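You operate a simulated robot arm through the tools that you are given. There is no shell and no other tool. Be economical: measure what you need, move in short steps, check, and stop when the job is done.

The job below is to be done with a simulated robot arm. You get a single attempt, and the scene is never put back.

## Task
Glue the blue felt square on the cart's beige square block and press it down.
Fine: yellow brush over the block's top, back in its tin; square in the middle; leave the others. Set down upright: yellow brush. A coat counts when it lies all over at full strength: go over it till it gets no stronger.

Only the result counts: the job must be done as asked and must still hold three seconds after the hand-in. Knocking over, shifting, dropping, spilling or breaking anything else fails it.

## Robot
A 6-joint arm with a two-finger parallel gripper, fixed in place. Base frame: the origin is at the foot of the arm, x ahead of it, y to its left, z up; the work surface is at about z = 0.62. Lengths are in m, angles in rad, forces in N, time in s.
With the tool pointing down near the work surface it reaches from about 0.1 to 0.7 m from the base axis. Its first joint turns from -1.152 to 1.152 rad. Payload 2.45 kg.
The TCP is the grasp point between the finger pads, 0.024 m short of the fingertips. In the tool frame z runs along the fingers and y along their closing line. The gripper opens to 0.068 m. The fingers are 0.017 m wide and 0.01 m thick; the gripper's body (0.04 by 0.07 m) begins 0.041 m behind the TCP.
Orientation is that of the tool frame in the base frame, as a unit quaternion [w, x, y, z]. With the fingers straight down and closing along the base's y, the tool's x points along the base's -x, its y along +y and its z along -z.

## Interface
- The arm moves only by the tool drive_tool. Its argument "plan" is a list of rows, each a list of 7 numbers: the shift along the tool's x, y, z in m, then the turn, a rotation vector about the tool's x, y, z in rad, then the opening in per cent of the stroke, from 0 (shut) to 100 (fully open). In form: [[dx, dy, dz, ax, ay, az, jaw], ...]. A call has 1 to 12 rows; each row is the pose to reach, as a shift and turn from the pose commanded when the call began, along the tool's axes at that moment. Rows are played at 5 a second. More than 0.05 m and 0.15 rad between two rows, or a gripper value outside its range, and nothing of the call is played. A pose out of reach is approached as far as the arm can. The call stops where the force on the tool passes 50 N (or 10 N more than at its start, if that is more) or the arm is blocked; 0.2 s more then pass. Each finger travels about 0.108 m/s and halts on what it meets, pressing with about 41 N; the grip force reading is that of the motor and also rises with nothing between the fingers. The clock runs only during rows and for 0.2 s after the last one: add rows that repeat a pose to give the fingers time. The reply holds the time, the measured pose of the TCP, the force on the tool along the base axes, the opening and the grip force, in the units named above and with some noise, with the torque about the TCP (base axes, N m) and any sound that the robot's microphone picked up, and new pictures: "show" is both (left out), scene, wrist or none.
- Cameras (640 x 400 px; columns grow to the right, rows downward): "scene" is fixed at [0.1723, 0.4283, 1.4467]; the picture's right is [-0.63, -0.78, 0.00], its down [-0.56, 0.45, -0.69] and it looks along [0.54, -0.44, -0.72] (base axes); focal length 352 px, centre (320, 200). "wrist" rides on the gripper at [0.084, 0.011, -0.075] in the tool frame; the picture's right is [-0.13, 0.99, 0.00], its down [-0.60, -0.08, -0.79] and it looks along [-0.79, -0.10, 0.61] (tool axes); focal length 251 px, centre (320, 200).
- point_at(camera, pixels): there is no depth. For up to 12 entries [column, row, z] of the newest picture of that camera ("zoom" is the newest enlarged one), the place [x, y] in the base frame at which the ray of that pixel passes the height z, good to about 0.002 m. No time passes.
- close_up(camera, box): a new picture of the part [left, top, right, bottom] of that camera's present view, enlarged. No time passes.
- hand_in(): hands the job in; it is judged then, once.

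Work in short steps. Measure before you move; look again where a grasp or a placing could have gone wrong, and mend it. You have 80 turns and 200 pictures in all, those below and enlarged ones among them. Open the gripper and draw the arm clear of the work before you hand the job in, unless the task says otherwise; then end with one line.

The tools are called as name(argument=value, ...) on one line, values as JSON. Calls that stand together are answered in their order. drive_tool: Moves the arm, as the interface text tells. Its arguments: {"type":"object","properties":{"plan":{"type":"array"},"show":{"type":"string","enum":["both","scene","wrist","none"]}},"required":["plan"]} The other tools are called the same way: point_at (camera, pixels) gives the place at which the rays of pixels pass given heights; close_up (camera, box) takes an enlarged picture of a part of a camera's view; hand_in () hands the job in.

At the start:

```text
t: 0.0
tcp_pos: [0.474, -0.0392, 0.9391]
tcp_rot: [0.001, 0.0, 1.0, 0.0]
ft_force: [0.6, -0.2, -1.5]
ft_torque: [0.0, 0.01, -0.01]
finger_gap: 0.0681
gripper_force: 0.0
```

scene: 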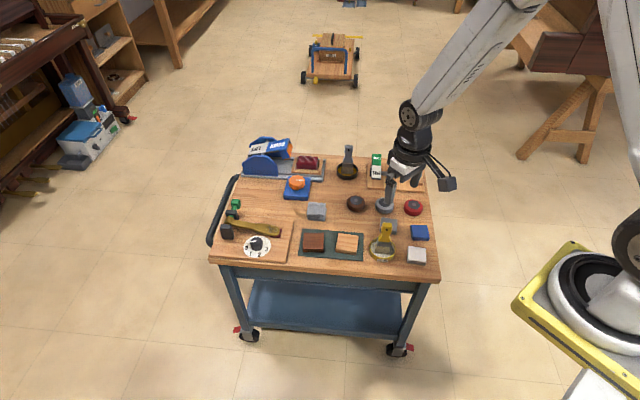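
wrist: 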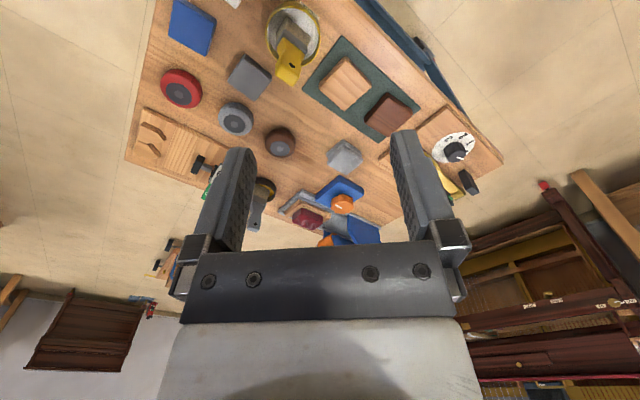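

The scene shows the cart with a yellow brush in a tin near (382,245), a blue square near (419,232), and beige/brown blocks on a green mat near (347,243). I'll enlarge to identify them.

close_up(camera="scene", box=[290, 190, 450, 290])

close_up(camera="scene", box=[200, 130, 360, 270])

close_up(camera="wrist", box=[120, 0, 420, 188])

```text
4.00 times, centred on (370, 240) of scene
```

zoom: 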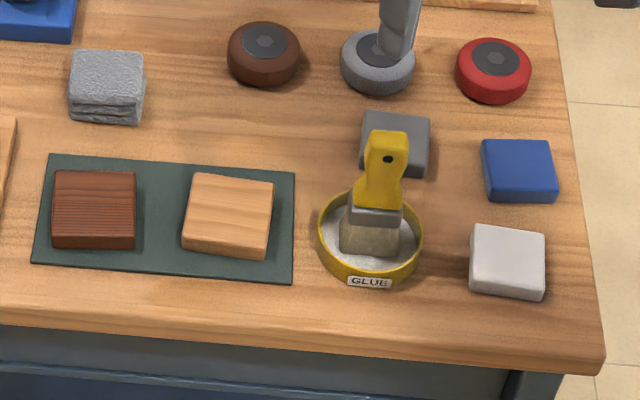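

```text
2.86 times, centred on (280, 200) of scene
```

zoom: 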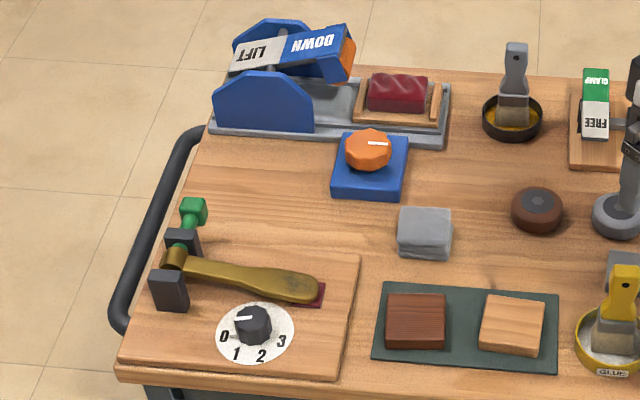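

```text
2.13 times, centred on (270, 94) of wrist
```

zoom: 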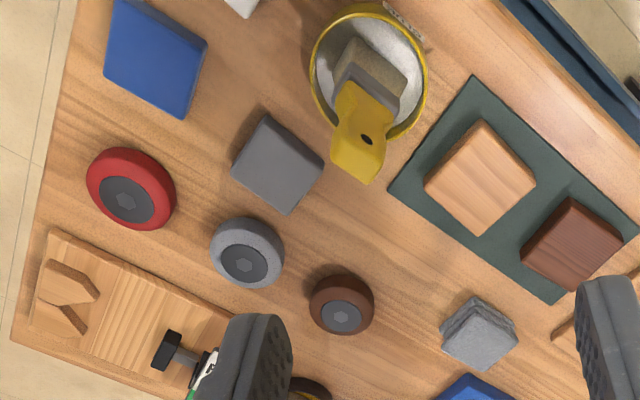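

I'll measure the main points in the scene picture at several candidate heights.

close_up(camera="scene", box=[330, 205, 442, 275])

point_at(camera="scene", pixels=[[338.5, 233.3, 0.645], [358.5, 235, 0.645], [357.5, 252, 0.645], [336, 250, 0.645], [410.5, 225, 0.63], [427, 225, 0.63], [429, 240, 0.63], [412, 240, 0.63], [387, 222.5, 0.72], [387, 222.5, 0.75], [369, 249, 0.64], [396, 249, 0.64]])

```text
5.71 times, centred on (386, 240) of scene
```

zoom: 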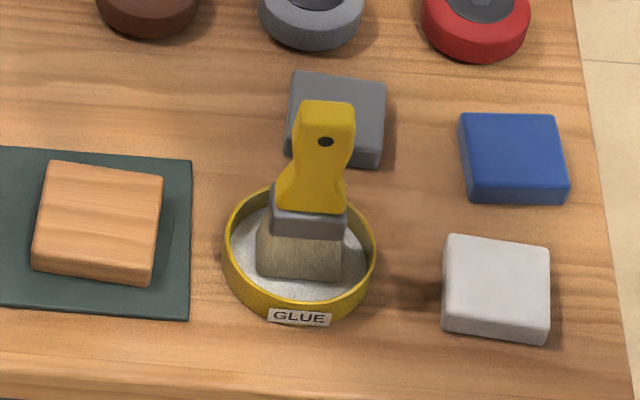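

```text
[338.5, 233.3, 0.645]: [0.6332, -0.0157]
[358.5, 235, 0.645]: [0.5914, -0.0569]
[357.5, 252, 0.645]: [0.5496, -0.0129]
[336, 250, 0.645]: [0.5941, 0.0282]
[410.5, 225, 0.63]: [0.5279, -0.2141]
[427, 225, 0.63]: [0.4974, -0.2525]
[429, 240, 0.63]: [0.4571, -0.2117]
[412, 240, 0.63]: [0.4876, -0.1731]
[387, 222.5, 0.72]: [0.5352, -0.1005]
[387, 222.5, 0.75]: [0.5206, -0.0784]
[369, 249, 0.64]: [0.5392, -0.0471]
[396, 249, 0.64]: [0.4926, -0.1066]
```

Block is a ~58 mm square turned ~45°, centre near (0.592,-0.014); felt centre near (0.49,-0.213). I'll back the arm off and lower a bit to get a close oblique wrist view of the brush for heights.

drive_tool(plan=[[0.04, -0.015, 0.02, 0, 0, 0, 100], [0.08, -0.03, 0.04, 0, 0, 0, 100], [0.12, -0.045, 0.06, 0, 0, 0, 100], [0.16, -0.06, 0.08, 0, 0, 0, 100], [0.16, -0.06, 0.08, 0, 0, 0, 100]])

```text
t: 1.2
tcp_pos: [0.3133, -0.098, 0.8594]
tcp_rot: [0.001, 0.0, 1.0, 0.001]
ft_force: [-0.2, -0.8, 0.1]
ft_torque: [0.02, 0.02, 0.0]
finger_gap: 0.068
gripper_force: 0.1
```

scene: 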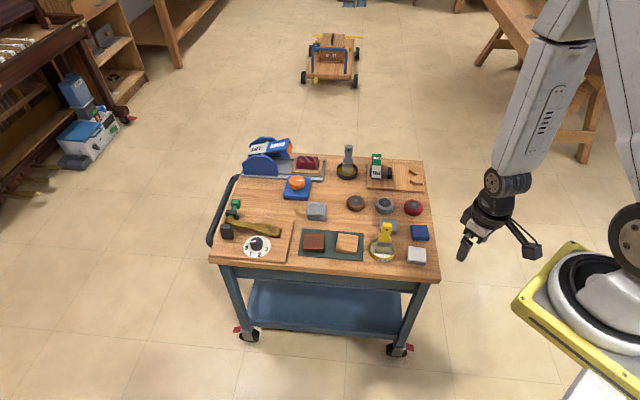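
wrist: 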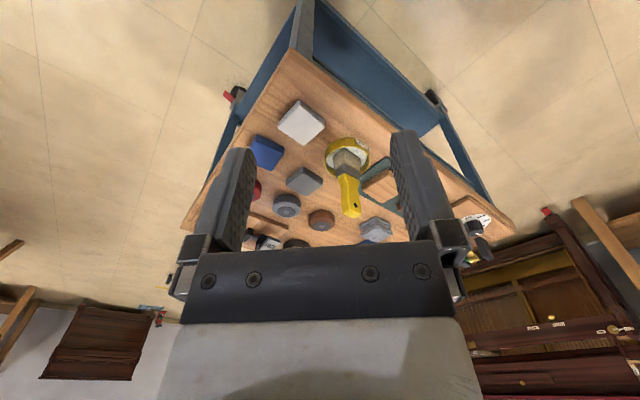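

close_up(camera="wrist", box=[230, 90, 422, 250])

close_up(camera="scene", box=[340, 205, 436, 265])

```text
2.50 times, centred on (326, 170) of wrist
```

zoom: 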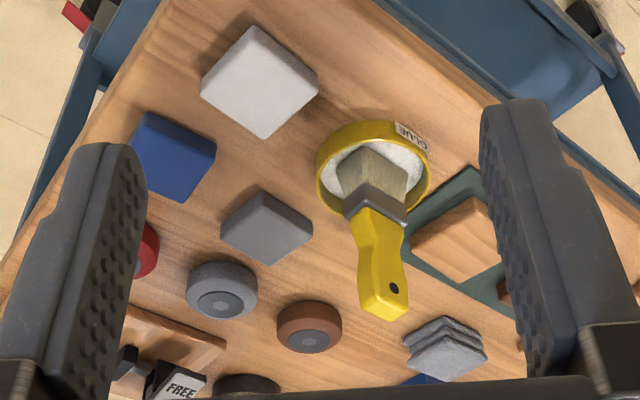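

```text
6.67 times, centred on (388, 235) of scene
```

zoom: 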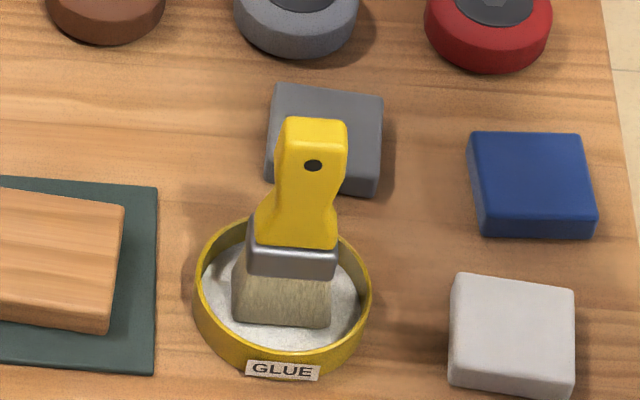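

I'll triangulate the hole and handle end by intersecting rays from both cameras, and check the top heights of the felt and block likewise.

point_at(camera="scene", pixels=[[386.95, 229.75, 0.68], [386.95, 229.75, 0.7], [386.95, 229.75, 0.72], [386.95, 229.75, 0.74], [410.4, 224.9, 0.62], [410.4, 224.9, 0.64], [427.4, 224.9, 0.62], [427.4, 224.9, 0.64], [428.9, 237.2, 0.62], [428.9, 237.2, 0.64], [358.6, 235.9, 0.63], [358.6, 235.9, 0.65]])

point_at(camera="wrist", pixels=[[355.6, 206, 0.68], [355.6, 206, 0.7], [355.6, 206, 0.72], [355.6, 206, 0.74], [284, 149.2, 0.62], [284, 149.2, 0.64], [257, 133.7, 0.62], [257, 133.7, 0.64], [391, 170, 0.63], [391, 170, 0.65]])

```text
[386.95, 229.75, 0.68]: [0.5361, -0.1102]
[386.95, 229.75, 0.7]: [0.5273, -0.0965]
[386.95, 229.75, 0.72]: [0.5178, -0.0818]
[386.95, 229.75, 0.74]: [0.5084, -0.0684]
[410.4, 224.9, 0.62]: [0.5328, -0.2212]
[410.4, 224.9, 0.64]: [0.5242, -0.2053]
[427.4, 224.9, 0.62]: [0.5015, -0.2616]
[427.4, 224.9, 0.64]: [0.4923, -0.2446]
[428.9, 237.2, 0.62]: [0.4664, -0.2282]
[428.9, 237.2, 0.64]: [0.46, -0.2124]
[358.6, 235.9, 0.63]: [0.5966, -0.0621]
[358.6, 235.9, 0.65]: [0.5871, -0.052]
```

```text
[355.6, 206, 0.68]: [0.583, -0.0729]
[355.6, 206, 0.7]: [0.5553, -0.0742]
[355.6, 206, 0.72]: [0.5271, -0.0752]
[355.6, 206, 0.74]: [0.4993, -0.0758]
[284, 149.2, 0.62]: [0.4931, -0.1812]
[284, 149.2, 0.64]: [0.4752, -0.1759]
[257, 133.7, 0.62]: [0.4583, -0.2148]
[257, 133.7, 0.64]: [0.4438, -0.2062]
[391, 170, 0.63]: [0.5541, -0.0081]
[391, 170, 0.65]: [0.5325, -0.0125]
```

Hole triangulates to about (0.513,-0.075,0.73), and the tin centre is about (0.516,-0.077), so the brush stands upright. I'll move closer to see the handle's yaw and thickness.

drive_tool(plan=[[-0.04, 0.005, 0.0, 0, 0, 0, 100], [-0.08, 0.01, 0, 0, 0, 0, 100], [-0.11, 0.02, 0, 0, 0, 0, 100], [-0.11, 0.02, 0, 0, 0, 0, 100]], show="wrist")

close_up(camera="wrist", box=[220, 50, 420, 175])

```text
t: 2.2
tcp_pos: [0.4236, -0.0785, 0.8586]
tcp_rot: [0.0, 0.0, 1.0, 0.001]
ft_force: [-0.3, -0.1, 0.1]
ft_torque: [-0.02, -0.01, 0.0]
finger_gap: 0.068
gripper_force: 0.1
```

wrist: 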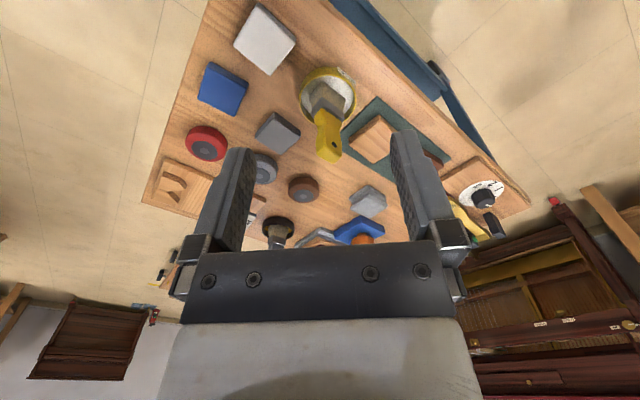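

```text
3.20 times, centred on (320, 112) of wrist
```

zoom: 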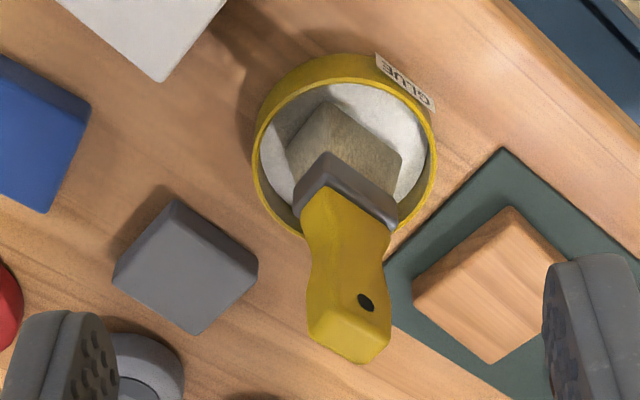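

The handle's end face shows corners (308,332),(328,312),(390,345),(362,362) in the enlargement. I'll project them at plausible heights together with the tin rim and block corners.

point_at(camera="zoom", pixels=[[308, 332, 0.745], [328, 312, 0.745], [390, 345, 0.745], [362, 362, 0.745], [366, 302, 0.73], [322, 155, 0.675], [396, 210, 0.675], [294, 205, 0.675], [510, 207, 0.645], [414, 290, 0.645], [490, 362, 0.645], [580, 265, 0.645]])

point_at(camera="scene", pixels=[[383, 222.8, 0.745], [392, 223.3, 0.745], [377.2, 241.5, 0.675], [390.7, 242.8, 0.675], [387, 223, 0.745], [387, 223, 0.755]])

```text
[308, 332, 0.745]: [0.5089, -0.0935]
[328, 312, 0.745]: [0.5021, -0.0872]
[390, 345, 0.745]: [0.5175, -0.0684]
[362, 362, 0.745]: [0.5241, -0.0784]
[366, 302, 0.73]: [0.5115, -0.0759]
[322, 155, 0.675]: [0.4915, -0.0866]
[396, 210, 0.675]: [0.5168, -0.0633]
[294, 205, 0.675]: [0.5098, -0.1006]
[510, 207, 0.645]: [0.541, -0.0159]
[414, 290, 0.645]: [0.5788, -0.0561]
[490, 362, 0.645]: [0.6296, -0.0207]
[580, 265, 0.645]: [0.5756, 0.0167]
```

```text
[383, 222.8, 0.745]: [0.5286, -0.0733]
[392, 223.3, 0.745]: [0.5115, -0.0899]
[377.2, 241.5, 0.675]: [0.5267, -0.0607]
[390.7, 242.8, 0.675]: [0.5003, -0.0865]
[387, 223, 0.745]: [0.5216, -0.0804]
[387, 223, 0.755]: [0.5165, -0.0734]
```

The handle is ~21 mm wide along (0.7,0.7) and ~11 mm thick, centred near (0.515,-0.080), top ≈0.75; I'll grip across its thickness. I turn the tool by 45° and go above it at z≈0.80.

drive_tool(plan=[[-0.015, 0, 0, 0, 0, -0.13, 100], [-0.03, 0, 0.01, 0, 0, -0.26, 100], [-0.045, 0, 0.02, 0, 0, -0.39, 100], [-0.06, 0, 0.03, 0, 0, -0.52, 100], [-0.075, -0.001, 0.045, 0, 0, -0.65, 100], [-0.091, -0.0015, 0.058, 0, 0, -0.785, 100], [-0.091, -0.0015, 0.058, 0, 0, -0.785, 100]])

close_up(camera="scene", box=[330, 185, 442, 255])

close_up(camera="wrist", box=[200, 80, 440, 230])

```text
t: 3.8
tcp_pos: [0.5152, -0.0805, 0.8007]
tcp_rot: [0.001, -0.384, 0.923, -0.002]
ft_force: [0.6, -0.2, -0.3]
ft_torque: [-0.01, 0.01, 0.01]
finger_gap: 0.0682
gripper_force: 0.1
```

scene: 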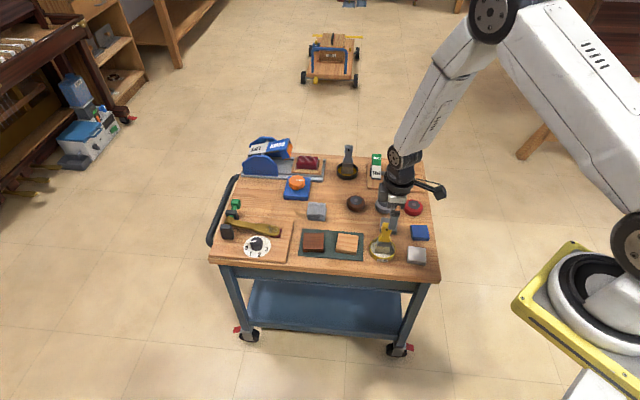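
wrist: 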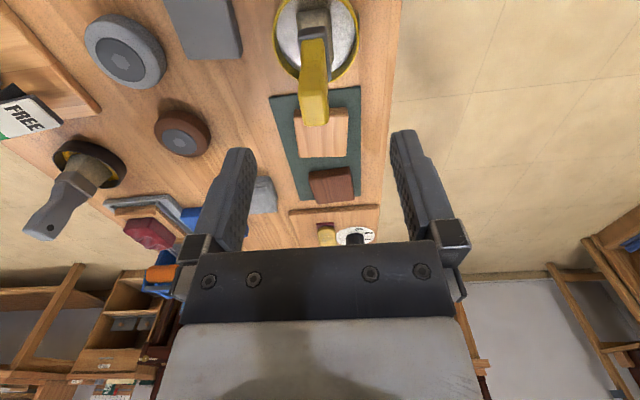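

```text
5.71 times, centred on (386, 220) of scene
```

zoom: 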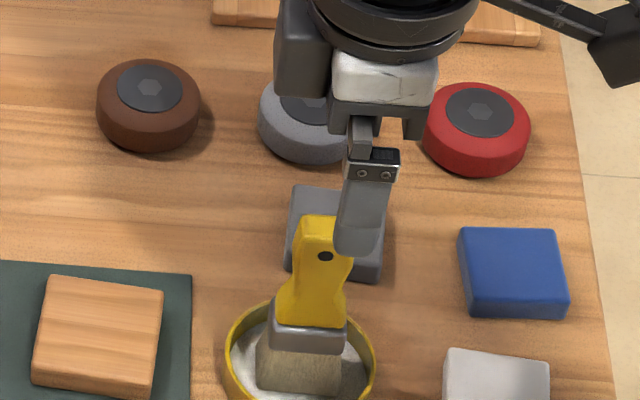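

```text
2.67 times, centred on (320, 155) of wrist
```

zoom: 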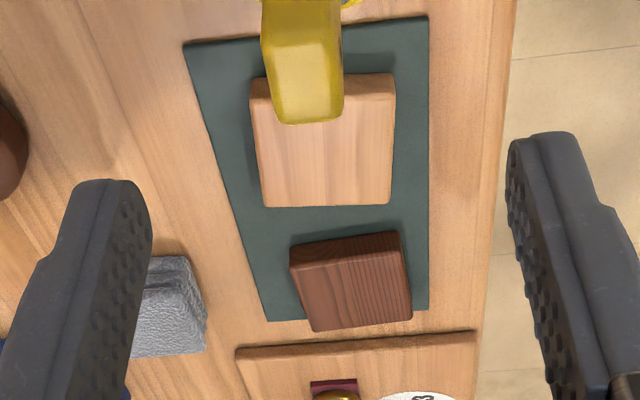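

The handle (columns 299–329, centre ≈314 at row 117) sits about 3 mm to tool −y of the finger centre. I descend with that correction to z≈0.722, then look before closing.

drive_tool(plan=[[0, -0.003, 0.02, 0, 0, 0, 100], [0, -0.003, 0.04, 0, 0, 0, 100], [0, -0.003, 0.06, 0, 0, 0, 100], [0, -0.003, 0.078, 0, 0, 0, 100], [0, -0.003, 0.078, 0, 0, 0, 100]], show="wrist")

close_up(camera="scene", box=[330, 195, 442, 265])

```text
t: 5.0
tcp_pos: [0.5164, -0.0824, 0.7237]
tcp_rot: [0.0, -0.383, 0.924, -0.001]
ft_force: [0.3, -0.1, -0.4]
ft_torque: [0.01, 0.02, -0.01]
finger_gap: 0.0678
gripper_force: 0.1
```

wrist: 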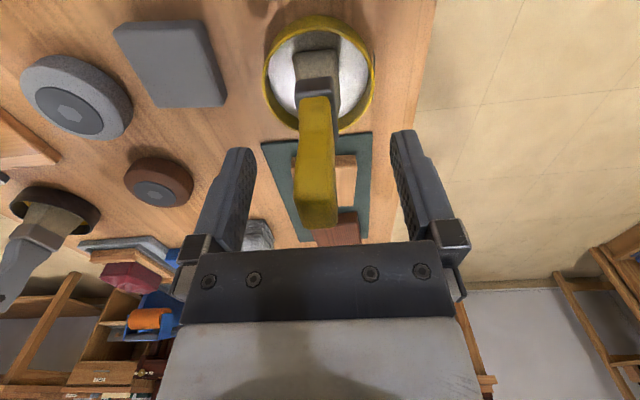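

```text
5.71 times, centred on (386, 230) of scene
```

zoom: 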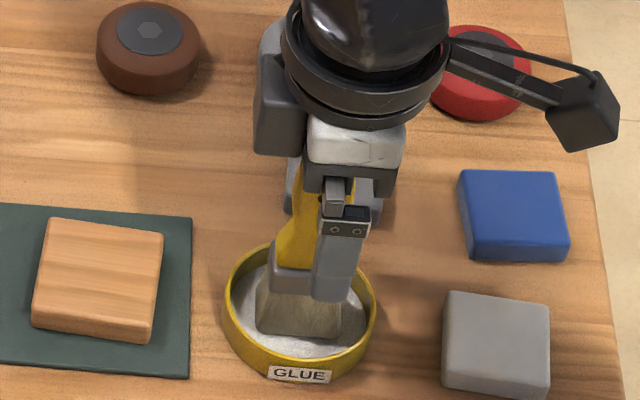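

From the scene view the finger looks shifted to the right of the handle along tool x. I'll enlarge the wrist view to check that before closing.

close_up(camera="wrist", box=[240, 60, 420, 250])

close_up(camera="scene", box=[362, 215, 410, 245])

```text
2.11 times, centred on (330, 155) of wrist
```

zoom: 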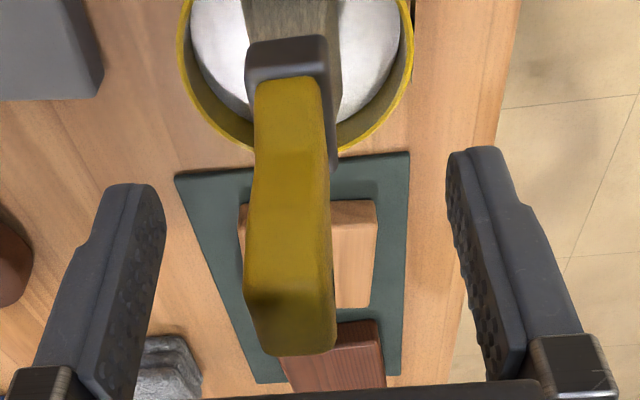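

```text
13.33 times, centred on (386, 230) of scene
```

zoom: 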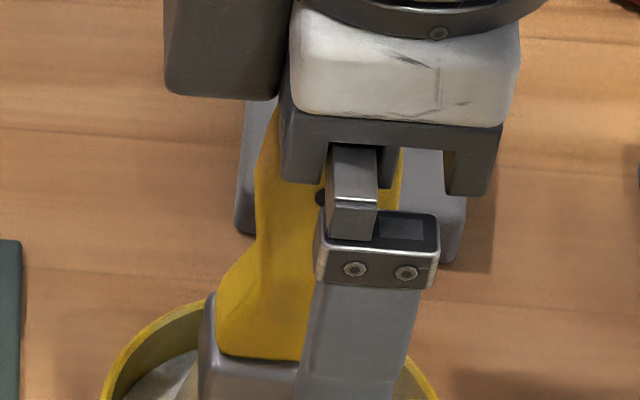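

Estimates put the handle centre within about −3 mm in tool x and −1.5 mm in tool y of the TCP. I apply that small shift and close.

drive_tool(plan=[[-0.003, -0.0015, 0, 0, 0, 0, 100], [-0.003, -0.0015, 0, 0, 0, 0, 60], [-0.003, -0.0015, 0, 0, 0, 0, 30], [-0.003, -0.0015, 0, 0, 0, 0, 0], [-0.003, -0.0015, 0, 0, 0, 0, 0], [-0.003, -0.0015, 0, 0, 0, 0, 0]], show="wrist")

close_up(camera="scene", box=[346, 205, 426, 255])

```text
t: 6.4
tcp_pos: [0.5198, -0.0816, 0.7233]
tcp_rot: [0.001, -0.382, 0.924, -0.001]
ft_force: [-0.5, 0.3, 0.4]
ft_torque: [0.02, 0.0, 0.03]
finger_gap: 0.0168
gripper_force: 35.4
```

wrist: 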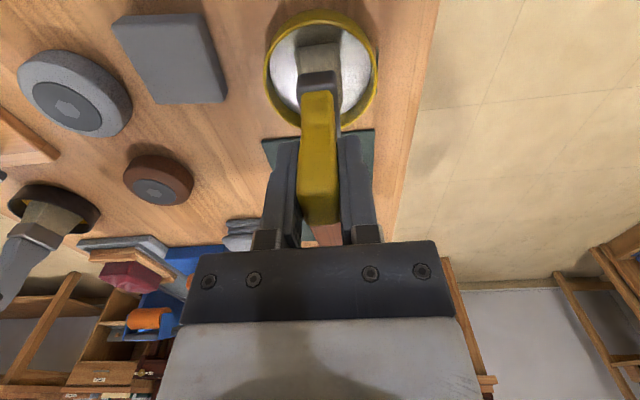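

```text
8.00 times, centred on (386, 230) of scene
```

zoom: 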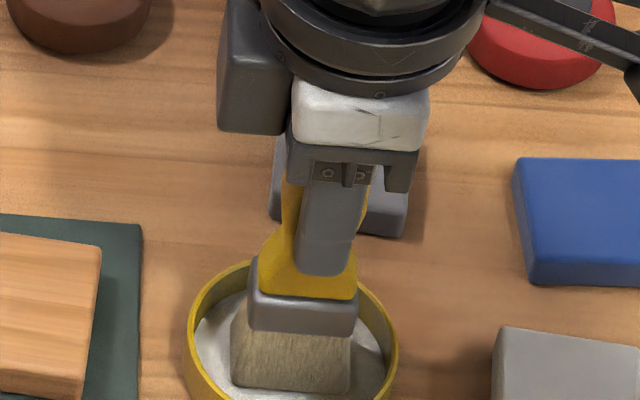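

The handle is gripped (gap 16.8 mm, 35 N) with the finger centred. I lift it straight up 50 mm and check.

drive_tool(plan=[[0, 0, -0.01, 0, 0, 0, 0], [0, 0, -0.02, 0, 0, 0, 0], [0, 0, -0.035, 0, 0, 0, 0], [0, 0, -0.05, 0, 0, 0, 0], [0, 0, -0.05, 0, 0, 0, 0]], show="wrist")

close_up(camera="scene", box=[330, 205, 426, 265])

```text
t: 7.6
tcp_pos: [0.5184, -0.0817, 0.7735]
tcp_rot: [0.0, -0.384, 0.924, 0.0]
ft_force: [0.0, -0.3, -1.3]
ft_torque: [-0.01, -0.01, -0.01]
finger_gap: 0.0164
gripper_force: 35.3
```

wrist: 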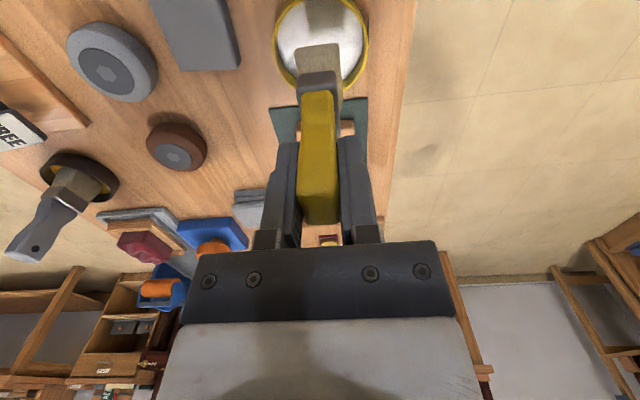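

```text
6.67 times, centred on (378, 235) of scene
```

zoom: 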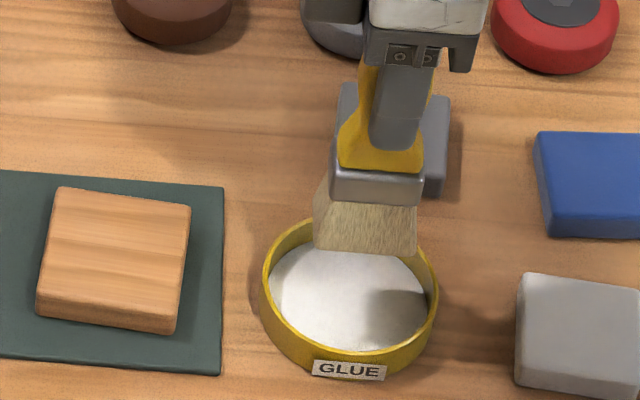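

Brush is out cleanly. I'll pin down the block's top corners and bristle tip in this enlargement.

point_at(camera="zoom", pixels=[[62, 187, 0.637], [190, 206, 0.637], [177, 320, 0.637], [42, 307, 0.637], [38, 320, 0.623], [175, 333, 0.623], [314, 248, 0.675], [416, 256, 0.675]])

```text
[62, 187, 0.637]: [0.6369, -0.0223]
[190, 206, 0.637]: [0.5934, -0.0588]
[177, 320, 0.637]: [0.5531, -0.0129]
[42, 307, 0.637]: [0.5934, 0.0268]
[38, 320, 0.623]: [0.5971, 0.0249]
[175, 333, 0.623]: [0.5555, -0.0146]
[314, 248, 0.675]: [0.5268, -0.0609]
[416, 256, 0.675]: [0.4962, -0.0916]
```

Block centre ≈(0.594,-0.017), top ≈0.637; bristles are ~43 mm wide and centred under the TCP. I move above the block at the same height.

drive_tool(plan=[[-0.03, -0.002, 0, 0, 0, 0, 0], [-0.06, -0.005, 0, 0, 0, 0, 0], [-0.098, -0.0077, 0, 0, 0, 0, 0], [-0.098, -0.0077, 0, 0, 0, 0, 0], [-0.098, -0.0077, 0.015, 0, 0, 0, 0], [-0.098, -0.0077, 0.025, 0, 0, 0, 0], [-0.098, -0.0077, 0.025, 0, 0, 0, 0]], show="wrist")

close_up(camera="scene", box=[310, 200, 406, 260])

```text
t: 9.2
tcp_pos: [0.5942, -0.0171, 0.7488]
tcp_rot: [0.0, -0.382, 0.924, -0.001]
ft_force: [0.9, -0.2, -1.4]
ft_torque: [0.0, -0.02, -0.01]
finger_gap: 0.0166
gripper_force: 35.5
```

wrist: 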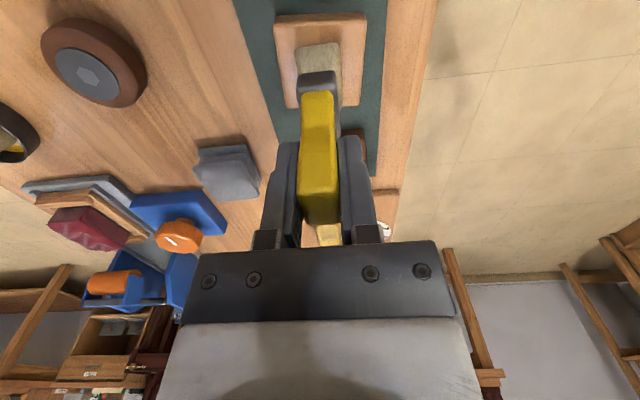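

```text
6.67 times, centred on (358, 230) of scene
```

zoom: 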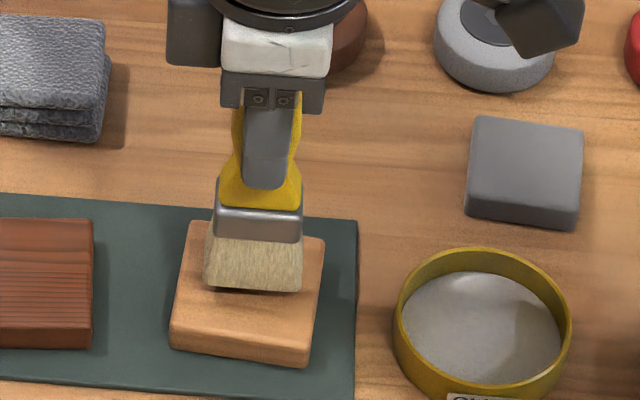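

The brush hangs just above the block, centred (block columns 275–367, bristles ~318). I lower in small steps until I see contact force.

drive_tool(plan=[[0, 0, 0.003, 0, 0, 0, 0], [0, 0, 0.006, 0, 0, 0, 0], [0, 0, 0.009, 0, 0, 0, 0], [0, 0, 0.009, 0, 0, 0, 0]], show="none")

close_up(camera="scene", box=[310, 200, 406, 260])

```text
t: 10.2
tcp_pos: [0.5951, -0.0171, 0.7399]
tcp_rot: [0.001, -0.383, 0.924, -0.001]
ft_force: [-0.5, -0.6, 1.5]
ft_torque: [-0.02, 0.13, 0.01]
finger_gap: 0.0166
gripper_force: 35.3
```

```text
6.67 times, centred on (358, 230) of scene
```

zoom: 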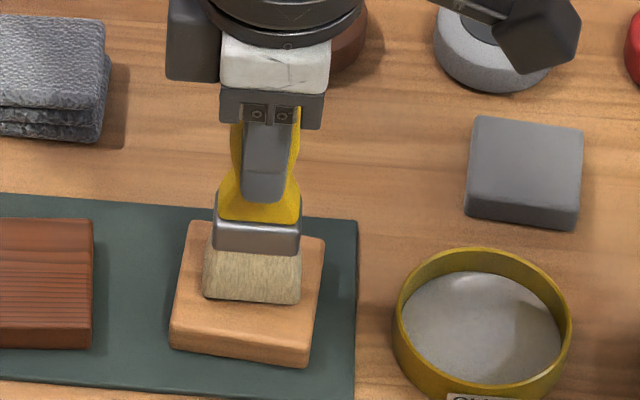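

Contact: vertical force rose ~3 N at z=0.740. I make a first gentle sweep along the tool's y and look at the coat.

drive_tool(plan=[[0, 0.008, 0.0005, 0, 0, 0, 0], [0, 0.016, 0.0005, 0, 0, 0, 0], [0, 0.023, 0.0005, 0, 0, 0, 0], [0, 0.012, 0.0005, 0, 0, 0, 0], [0, 0, 0.0005, 0, 0, 0, 0], [0, -0.012, 0.0005, 0, 0, 0, 0], [0, -0.023, 0.0005, 0, 0, 0, 0], [0, -0.023, 0.0005, 0, 0, 0, 0]], show="wrist")

close_up(camera="scene", box=[310, 200, 406, 260])

```text
t: 12.0
tcp_pos: [0.611, -0.0336, 0.7388]
tcp_rot: [0.0, -0.383, 0.924, -0.001]
ft_force: [-2.2, 2.9, 9.5]
ft_torque: [0.22, 0.21, -0.01]
finger_gap: 0.0166
gripper_force: 35.2
```

wrist: 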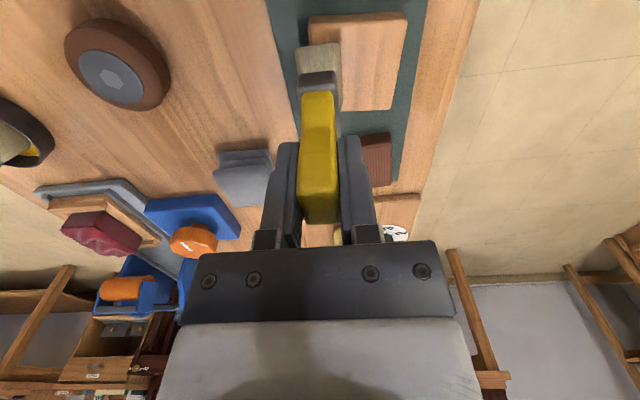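

```text
6.67 times, centred on (358, 230) of scene
```

zoom: 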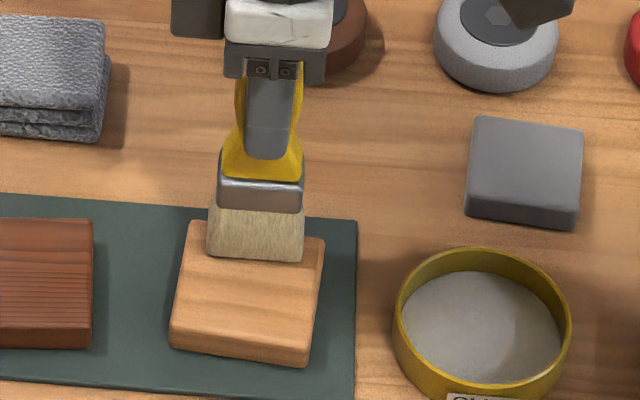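

No clear coat is visible at this scale; I zoom further in.

close_up(camera="scene", box=[330, 230, 362, 256])

close_up(camera="wrist", box=[280, 0, 424, 120])

```text
15.38 times, centred on (346, 243) of scene
```

zoom: 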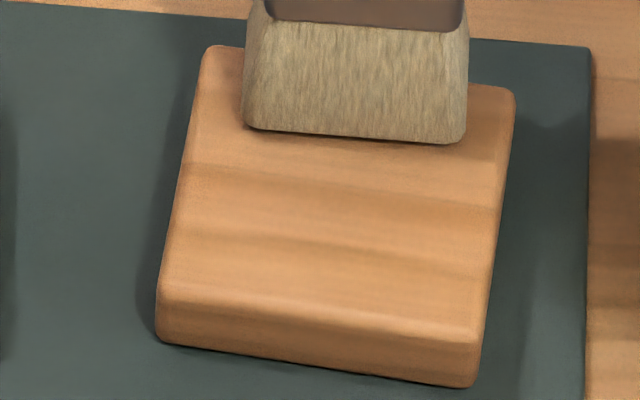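

```text
3.33 times, centred on (352, 60) of wrist
```

zoom: 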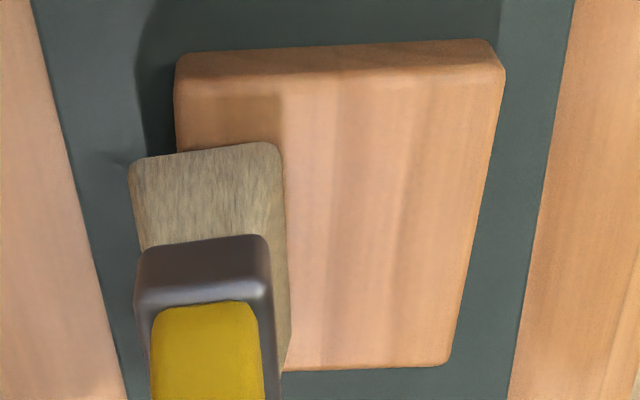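

I'll do a full two-lane pass (x ±9 mm), sweeping the entire width, then lift to inspect.

drive_tool(plan=[[0.009, 0, 0, 0, 0, 0, 0], [0.009, 0.015, 0, 0, 0, 0, 0], [0.009, 0.03, 0, 0, 0, 0, 0], [0.009, 0.046, 0, 0, 0, 0, 0], [-0.009, 0.046, 0, 0, 0, 0, 0], [-0.009, 0.03, 0, 0, 0, 0, 0], [-0.009, 0.015, 0, 0, 0, 0, 0], [-0.009, 0, 0, 0, 0, 0, 0], [-0.009, 0, -0.02, 0, 0, 0, 0], [-0.009, -0.035, -0.03, 0, 0, 0, 0], [-0.009, -0.035, -0.03, 0, 0, 0, 0]], show="wrist")

close_up(camera="scene", box=[322, 226, 370, 256])

close_up(camera="wrist", box=[280, 0, 440, 120])

```text
t: 14.4
tcp_pos: [0.6422, -0.0524, 0.7694]
tcp_rot: [0.0, -0.383, 0.924, 0.0]
ft_force: [-0.2, -0.4, -0.6]
ft_torque: [-0.04, -0.01, 0.0]
finger_gap: 0.0166
gripper_force: 35.9
```

wrist: 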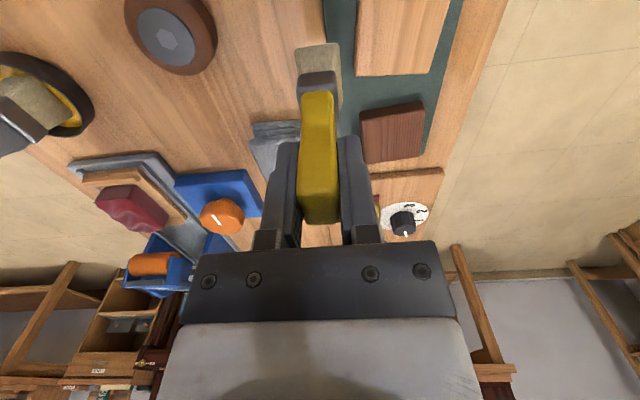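

```text
13.33 times, centred on (346, 241) of scene
```

zoom: 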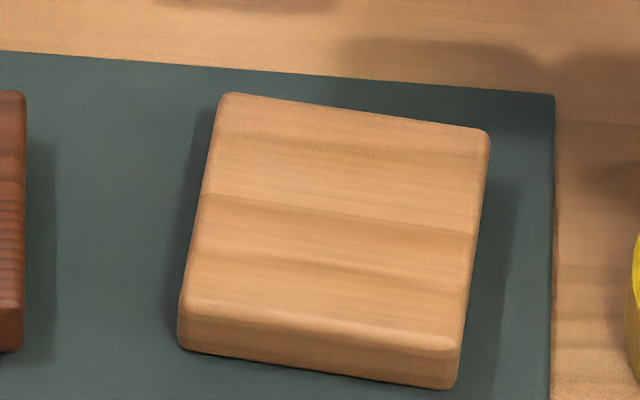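

```text
3.33 times, centred on (360, 60) of wrist
```

zoom: 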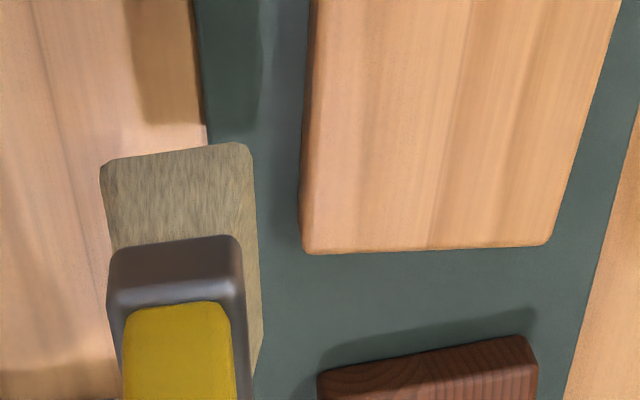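

No coat at all and the bristles look dry, so the brush needs charging. I carry it back over the tin and check alignment.

drive_tool(plan=[[0.02, 0.012, -0.01, 0, 0, 0, 0], [0.05, 0.03, -0.01, 0, 0, 0, 0], [0.08, 0.048, -0.01, 0, 0, 0, 0], [0.107, 0.0658, -0.01, 0, 0, 0, 0], [0.107, 0.0658, -0.01, 0, 0, 0, 0], [0.107, 0.0658, 0.01, 0, 0, 0, 0], [0.107, 0.0658, 0.01, 0, 0, 0, 0]], show="wrist")

close_up(camera="scene", box=[342, 210, 422, 260])

```text
t: 16.0
tcp_pos: [0.5189, -0.0809, 0.7579]
tcp_rot: [0.001, -0.383, 0.924, -0.002]
ft_force: [0.0, 0.6, -1.2]
ft_torque: [0.0, 0.01, 0.02]
finger_gap: 0.0166
gripper_force: 35.7
```

wrist: 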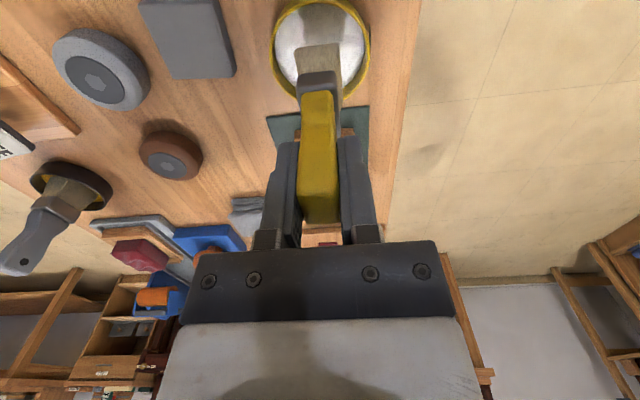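

```text
8.00 times, centred on (382, 235) of scene
```

zoom: 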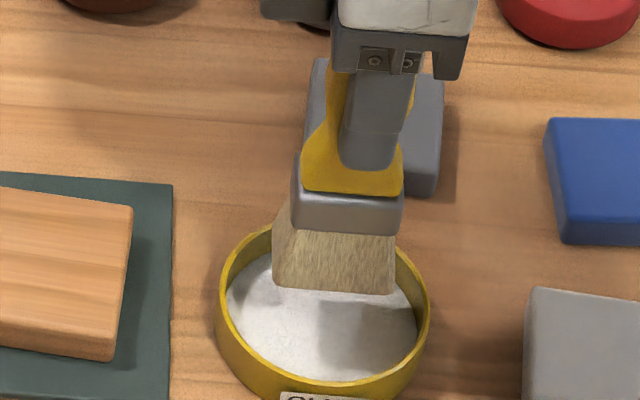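

Aligned over the tin. I lower slowly to just past the rest height (z≈0.723) and dwell in the glue.

drive_tool(plan=[[0, 0, 0.015, 0, 0, 0, 0], [0, 0, 0.025, 0, 0, 0, 0], [0, 0, 0.031, 0, 0, 0, 0], [0, 0, 0.034, 0, 0, 0, 0], [0, 0, 0.035, 0, 0, 0, 0], [0, 0, 0.035, 0, 0, 0, 0], [0, 0, 0.035, 0, 0, 0, 0]], show="none")

close_up(camera="scene", box=[342, 210, 422, 260])

```text
t: 17.6
tcp_pos: [0.5205, -0.0813, 0.7247]
tcp_rot: [0.0, -0.382, 0.924, -0.001]
ft_force: [0.1, -0.2, -1.2]
ft_torque: [0.0, -0.03, 0.01]
finger_gap: 0.0164
gripper_force: 35.4
```

```text
8.00 times, centred on (382, 235) of scene
```

zoom: 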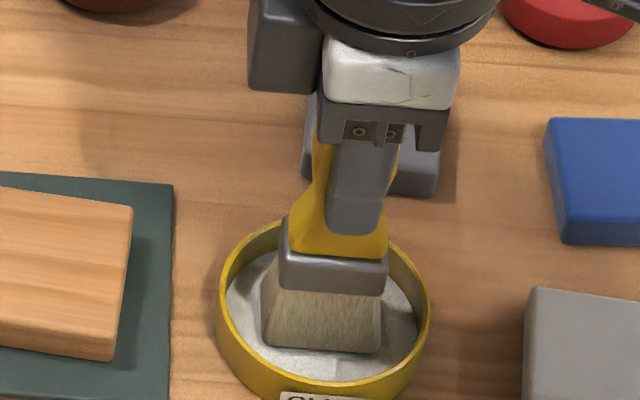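

No contact force yet at z=0.7247; I lower a few more millimetres with a slight stir.

drive_tool(plan=[[0, 0, 0.001, 0, 0, 0, 0], [0, 0, 0.002, 0, 0, 0, 0], [0, 0, 0.003, 0, 0, 0, 0], [0, 0, 0.003, 0, 0, 0, 0]], show="none")

```text
t: 18.6
tcp_pos: [0.5194, -0.0805, 0.7222]
tcp_rot: [0.001, -0.383, 0.924, -0.001]
ft_force: [-5.2, 2.4, 29.1]
ft_torque: [0.38, 0.32, 0.0]
finger_gap: 0.0165
gripper_force: 35.6
```

Firm contact at 29 N; I ease off 1 mm, stir slightly ±4 mm, and then lift to inspect the bristles.

drive_tool(plan=[[0, 0, -0.001, 0, 0, 0, 0], [0, 0.004, -0.001, 0, 0, 0, 0], [0, -0.004, -0.001, 0, 0, 0, 0], [0, 0.004, -0.001, 0, 0, 0, 0], [0, -0.004, -0.001, 0, 0, 0, 0], [0, 0, -0.001, 0, 0, 0, 0], [0, 0, -0.02, 0, 0, 0, 0], [0, 0, -0.05, 0, 0, 0, 0], [0, 0, -0.05, 0, 0, 0, 0]], show="wrist")

close_up(camera="scene", box=[342, 210, 422, 260])

close_up(camera="wrist", box=[240, 0, 400, 100])

```text
t: 20.6
tcp_pos: [0.52, -0.081, 0.7706]
tcp_rot: [0.0, -0.382, 0.924, 0.0]
ft_force: [-0.2, 0.2, -0.4]
ft_torque: [0.01, 0.0, -0.03]
finger_gap: 0.0165
gripper_force: 35.1
```

wrist: 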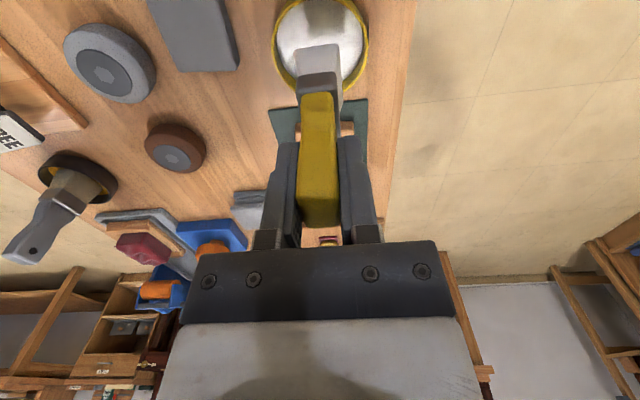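

```text
8.00 times, centred on (382, 235) of scene
```

zoom: 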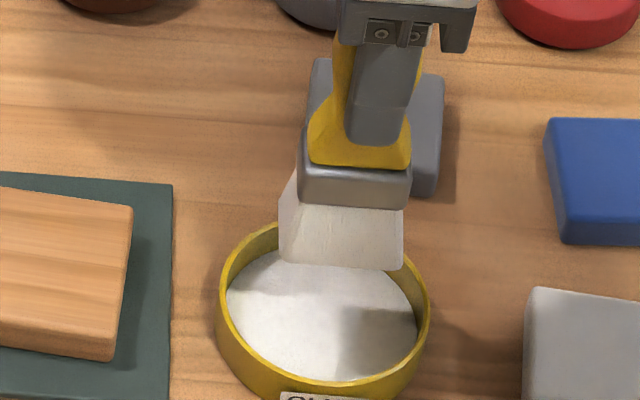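

```text
4.00 times, centred on (320, 50) of wrist
```

zoom: 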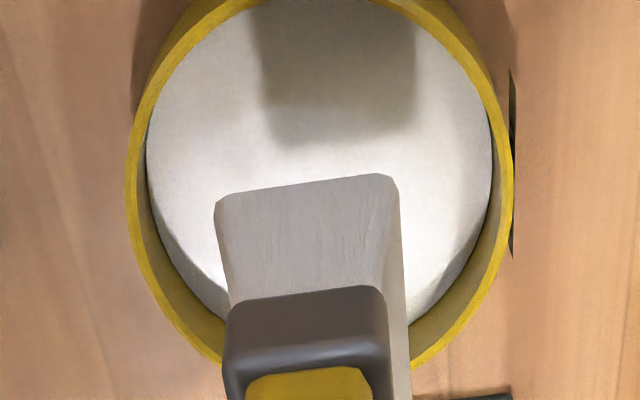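

The bristles are now white, charged with glue. I move over the block, lower to contact and start sweeping.

drive_tool(plan=[[-0.03, -0.002, 0, 0, 0, 0, 0], [-0.065, -0.005, 0, 0, 0, 0, 0], [-0.0976, -0.0076, 0, 0, 0, 0, 0], [-0.0976, -0.0076, 0.02, 0, 0, 0, 0], [-0.0976, -0.0076, 0.029, 0, 0, 0, 0], [-0.0976, -0.0076, 0.0312, 0, 0, 0, 0], [-0.0976, 0.005, 0.0312, 0, 0, 0, 0], [-0.0976, 0.0154, 0.0312, 0, 0, 0, 0], [-0.0976, 0.004, 0.0312, 0, 0, 0, 0], [-0.0976, -0.0076, 0.0312, 0, 0, 0, 0], [-0.0976, -0.019, 0.0312, 0, 0, 0, 0], [-0.0976, -0.0306, 0.0312, 0, 0, 0, 0]], show="wrist")

close_up(camera="scene", box=[318, 220, 374, 258])

```text
t: 23.2
tcp_pos: [0.6116, -0.0347, 0.7398]
tcp_rot: [-0.001, -0.383, 0.924, -0.002]
ft_force: [0.7, -0.8, -1.0]
ft_torque: [-0.01, -0.01, 0.01]
finger_gap: 0.0168
gripper_force: 34.9
```

wrist: 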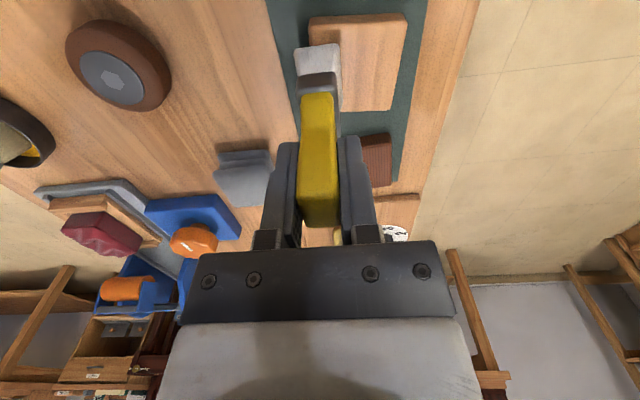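

```text
10.53 times, centred on (346, 239) of scene
```

zoom: 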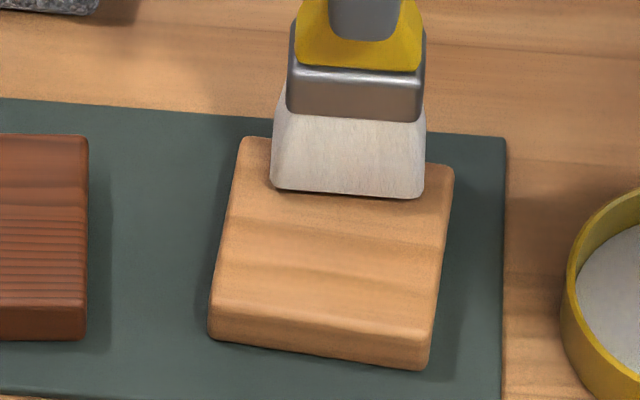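

No contact this time (force at baseline), as the brush likely slid up a bit in the grip. I lower 1 mm at a time.

drive_tool(plan=[[0, 0, 0.0005, 0, 0, 0, 0], [0, 0, 0.001, 0, 0, 0, 0], [0, 0, 0.0015, 0, 0, 0, 0], [0, 0, 0.0015, 0, 0, 0, 0]], show="none")

```text
t: 24.2
tcp_pos: [0.6111, -0.0335, 0.7391]
tcp_rot: [0.0, -0.383, 0.924, -0.001]
ft_force: [0.6, 0.5, -1.7]
ft_torque: [0.03, -0.01, 0.0]
finger_gap: 0.0163
gripper_force: 35.6
```

drive_tool(plan=[[0, 0, 0.0005, 0, 0, 0, 0], [0, 0, 0.001, 0, 0, 0, 0], [0, 0, 0.0015, 0, 0, 0, 0], [0, 0, 0.0015, 0, 0, 0, 0]], show="none")

```text
t: 25.2
tcp_pos: [0.6112, -0.0338, 0.7383]
tcp_rot: [0.001, -0.383, 0.924, 0.0]
ft_force: [-5.3, -1.2, 19.1]
ft_torque: [-0.03, 0.51, 0.03]
finger_gap: 0.0166
gripper_force: 35.3
```

Contact now at ~20 N; I ease off 0.5 mm and sweep both lanes fully.

drive_tool(plan=[[0, 0, -0.0005, 0, 0, 0, 0], [0.01, 0, -0.0005, 0, 0, 0, 0], [0.01, 0.015, -0.0005, 0, 0, 0, 0], [0.01, 0.03, -0.0005, 0, 0, 0, 0], [0.01, 0.046, -0.0005, 0, 0, 0, 0], [-0.01, 0.046, -0.0005, 0, 0, 0, 0], [-0.01, 0.03, -0.0005, 0, 0, 0, 0], [-0.01, 0.015, -0.0005, 0, 0, 0, 0], [-0.01, 0, -0.0005, 0, 0, 0, 0], [0, 0, -0.0005, 0, 0, 0, 0]], show="wrist")

close_up(camera="scene", box=[318, 220, 374, 258])

close_up(camera="wrist", box=[280, 0, 424, 120])

```text
t: 27.4
tcp_pos: [0.6121, -0.0348, 0.7368]
tcp_rot: [0.003, -0.382, 0.924, -0.001]
ft_force: [4.3, 3.0, 10.7]
ft_torque: [0.29, -0.38, -0.02]
finger_gap: 0.0167
gripper_force: 35.4
```

wrist: 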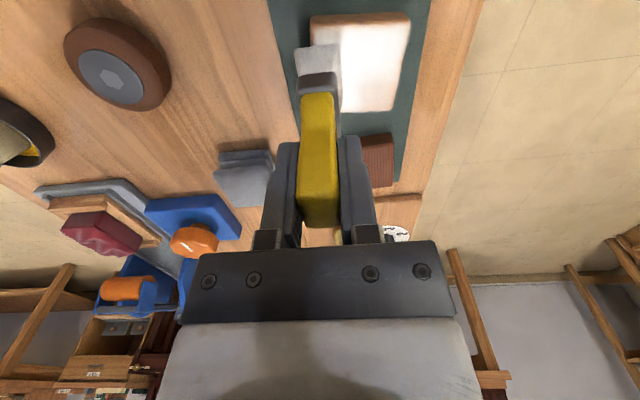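

```text
10.53 times, centred on (346, 239) of scene
```

zoom: 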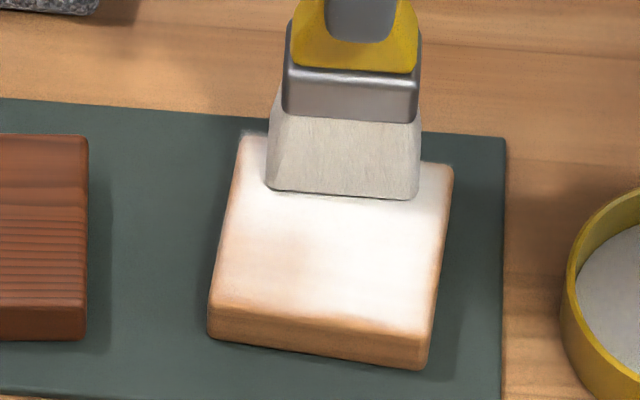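

```text
3.33 times, centred on (352, 60) of wrist
```

zoom: 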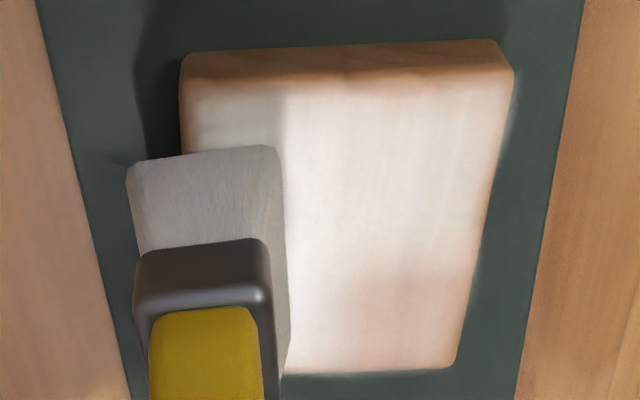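

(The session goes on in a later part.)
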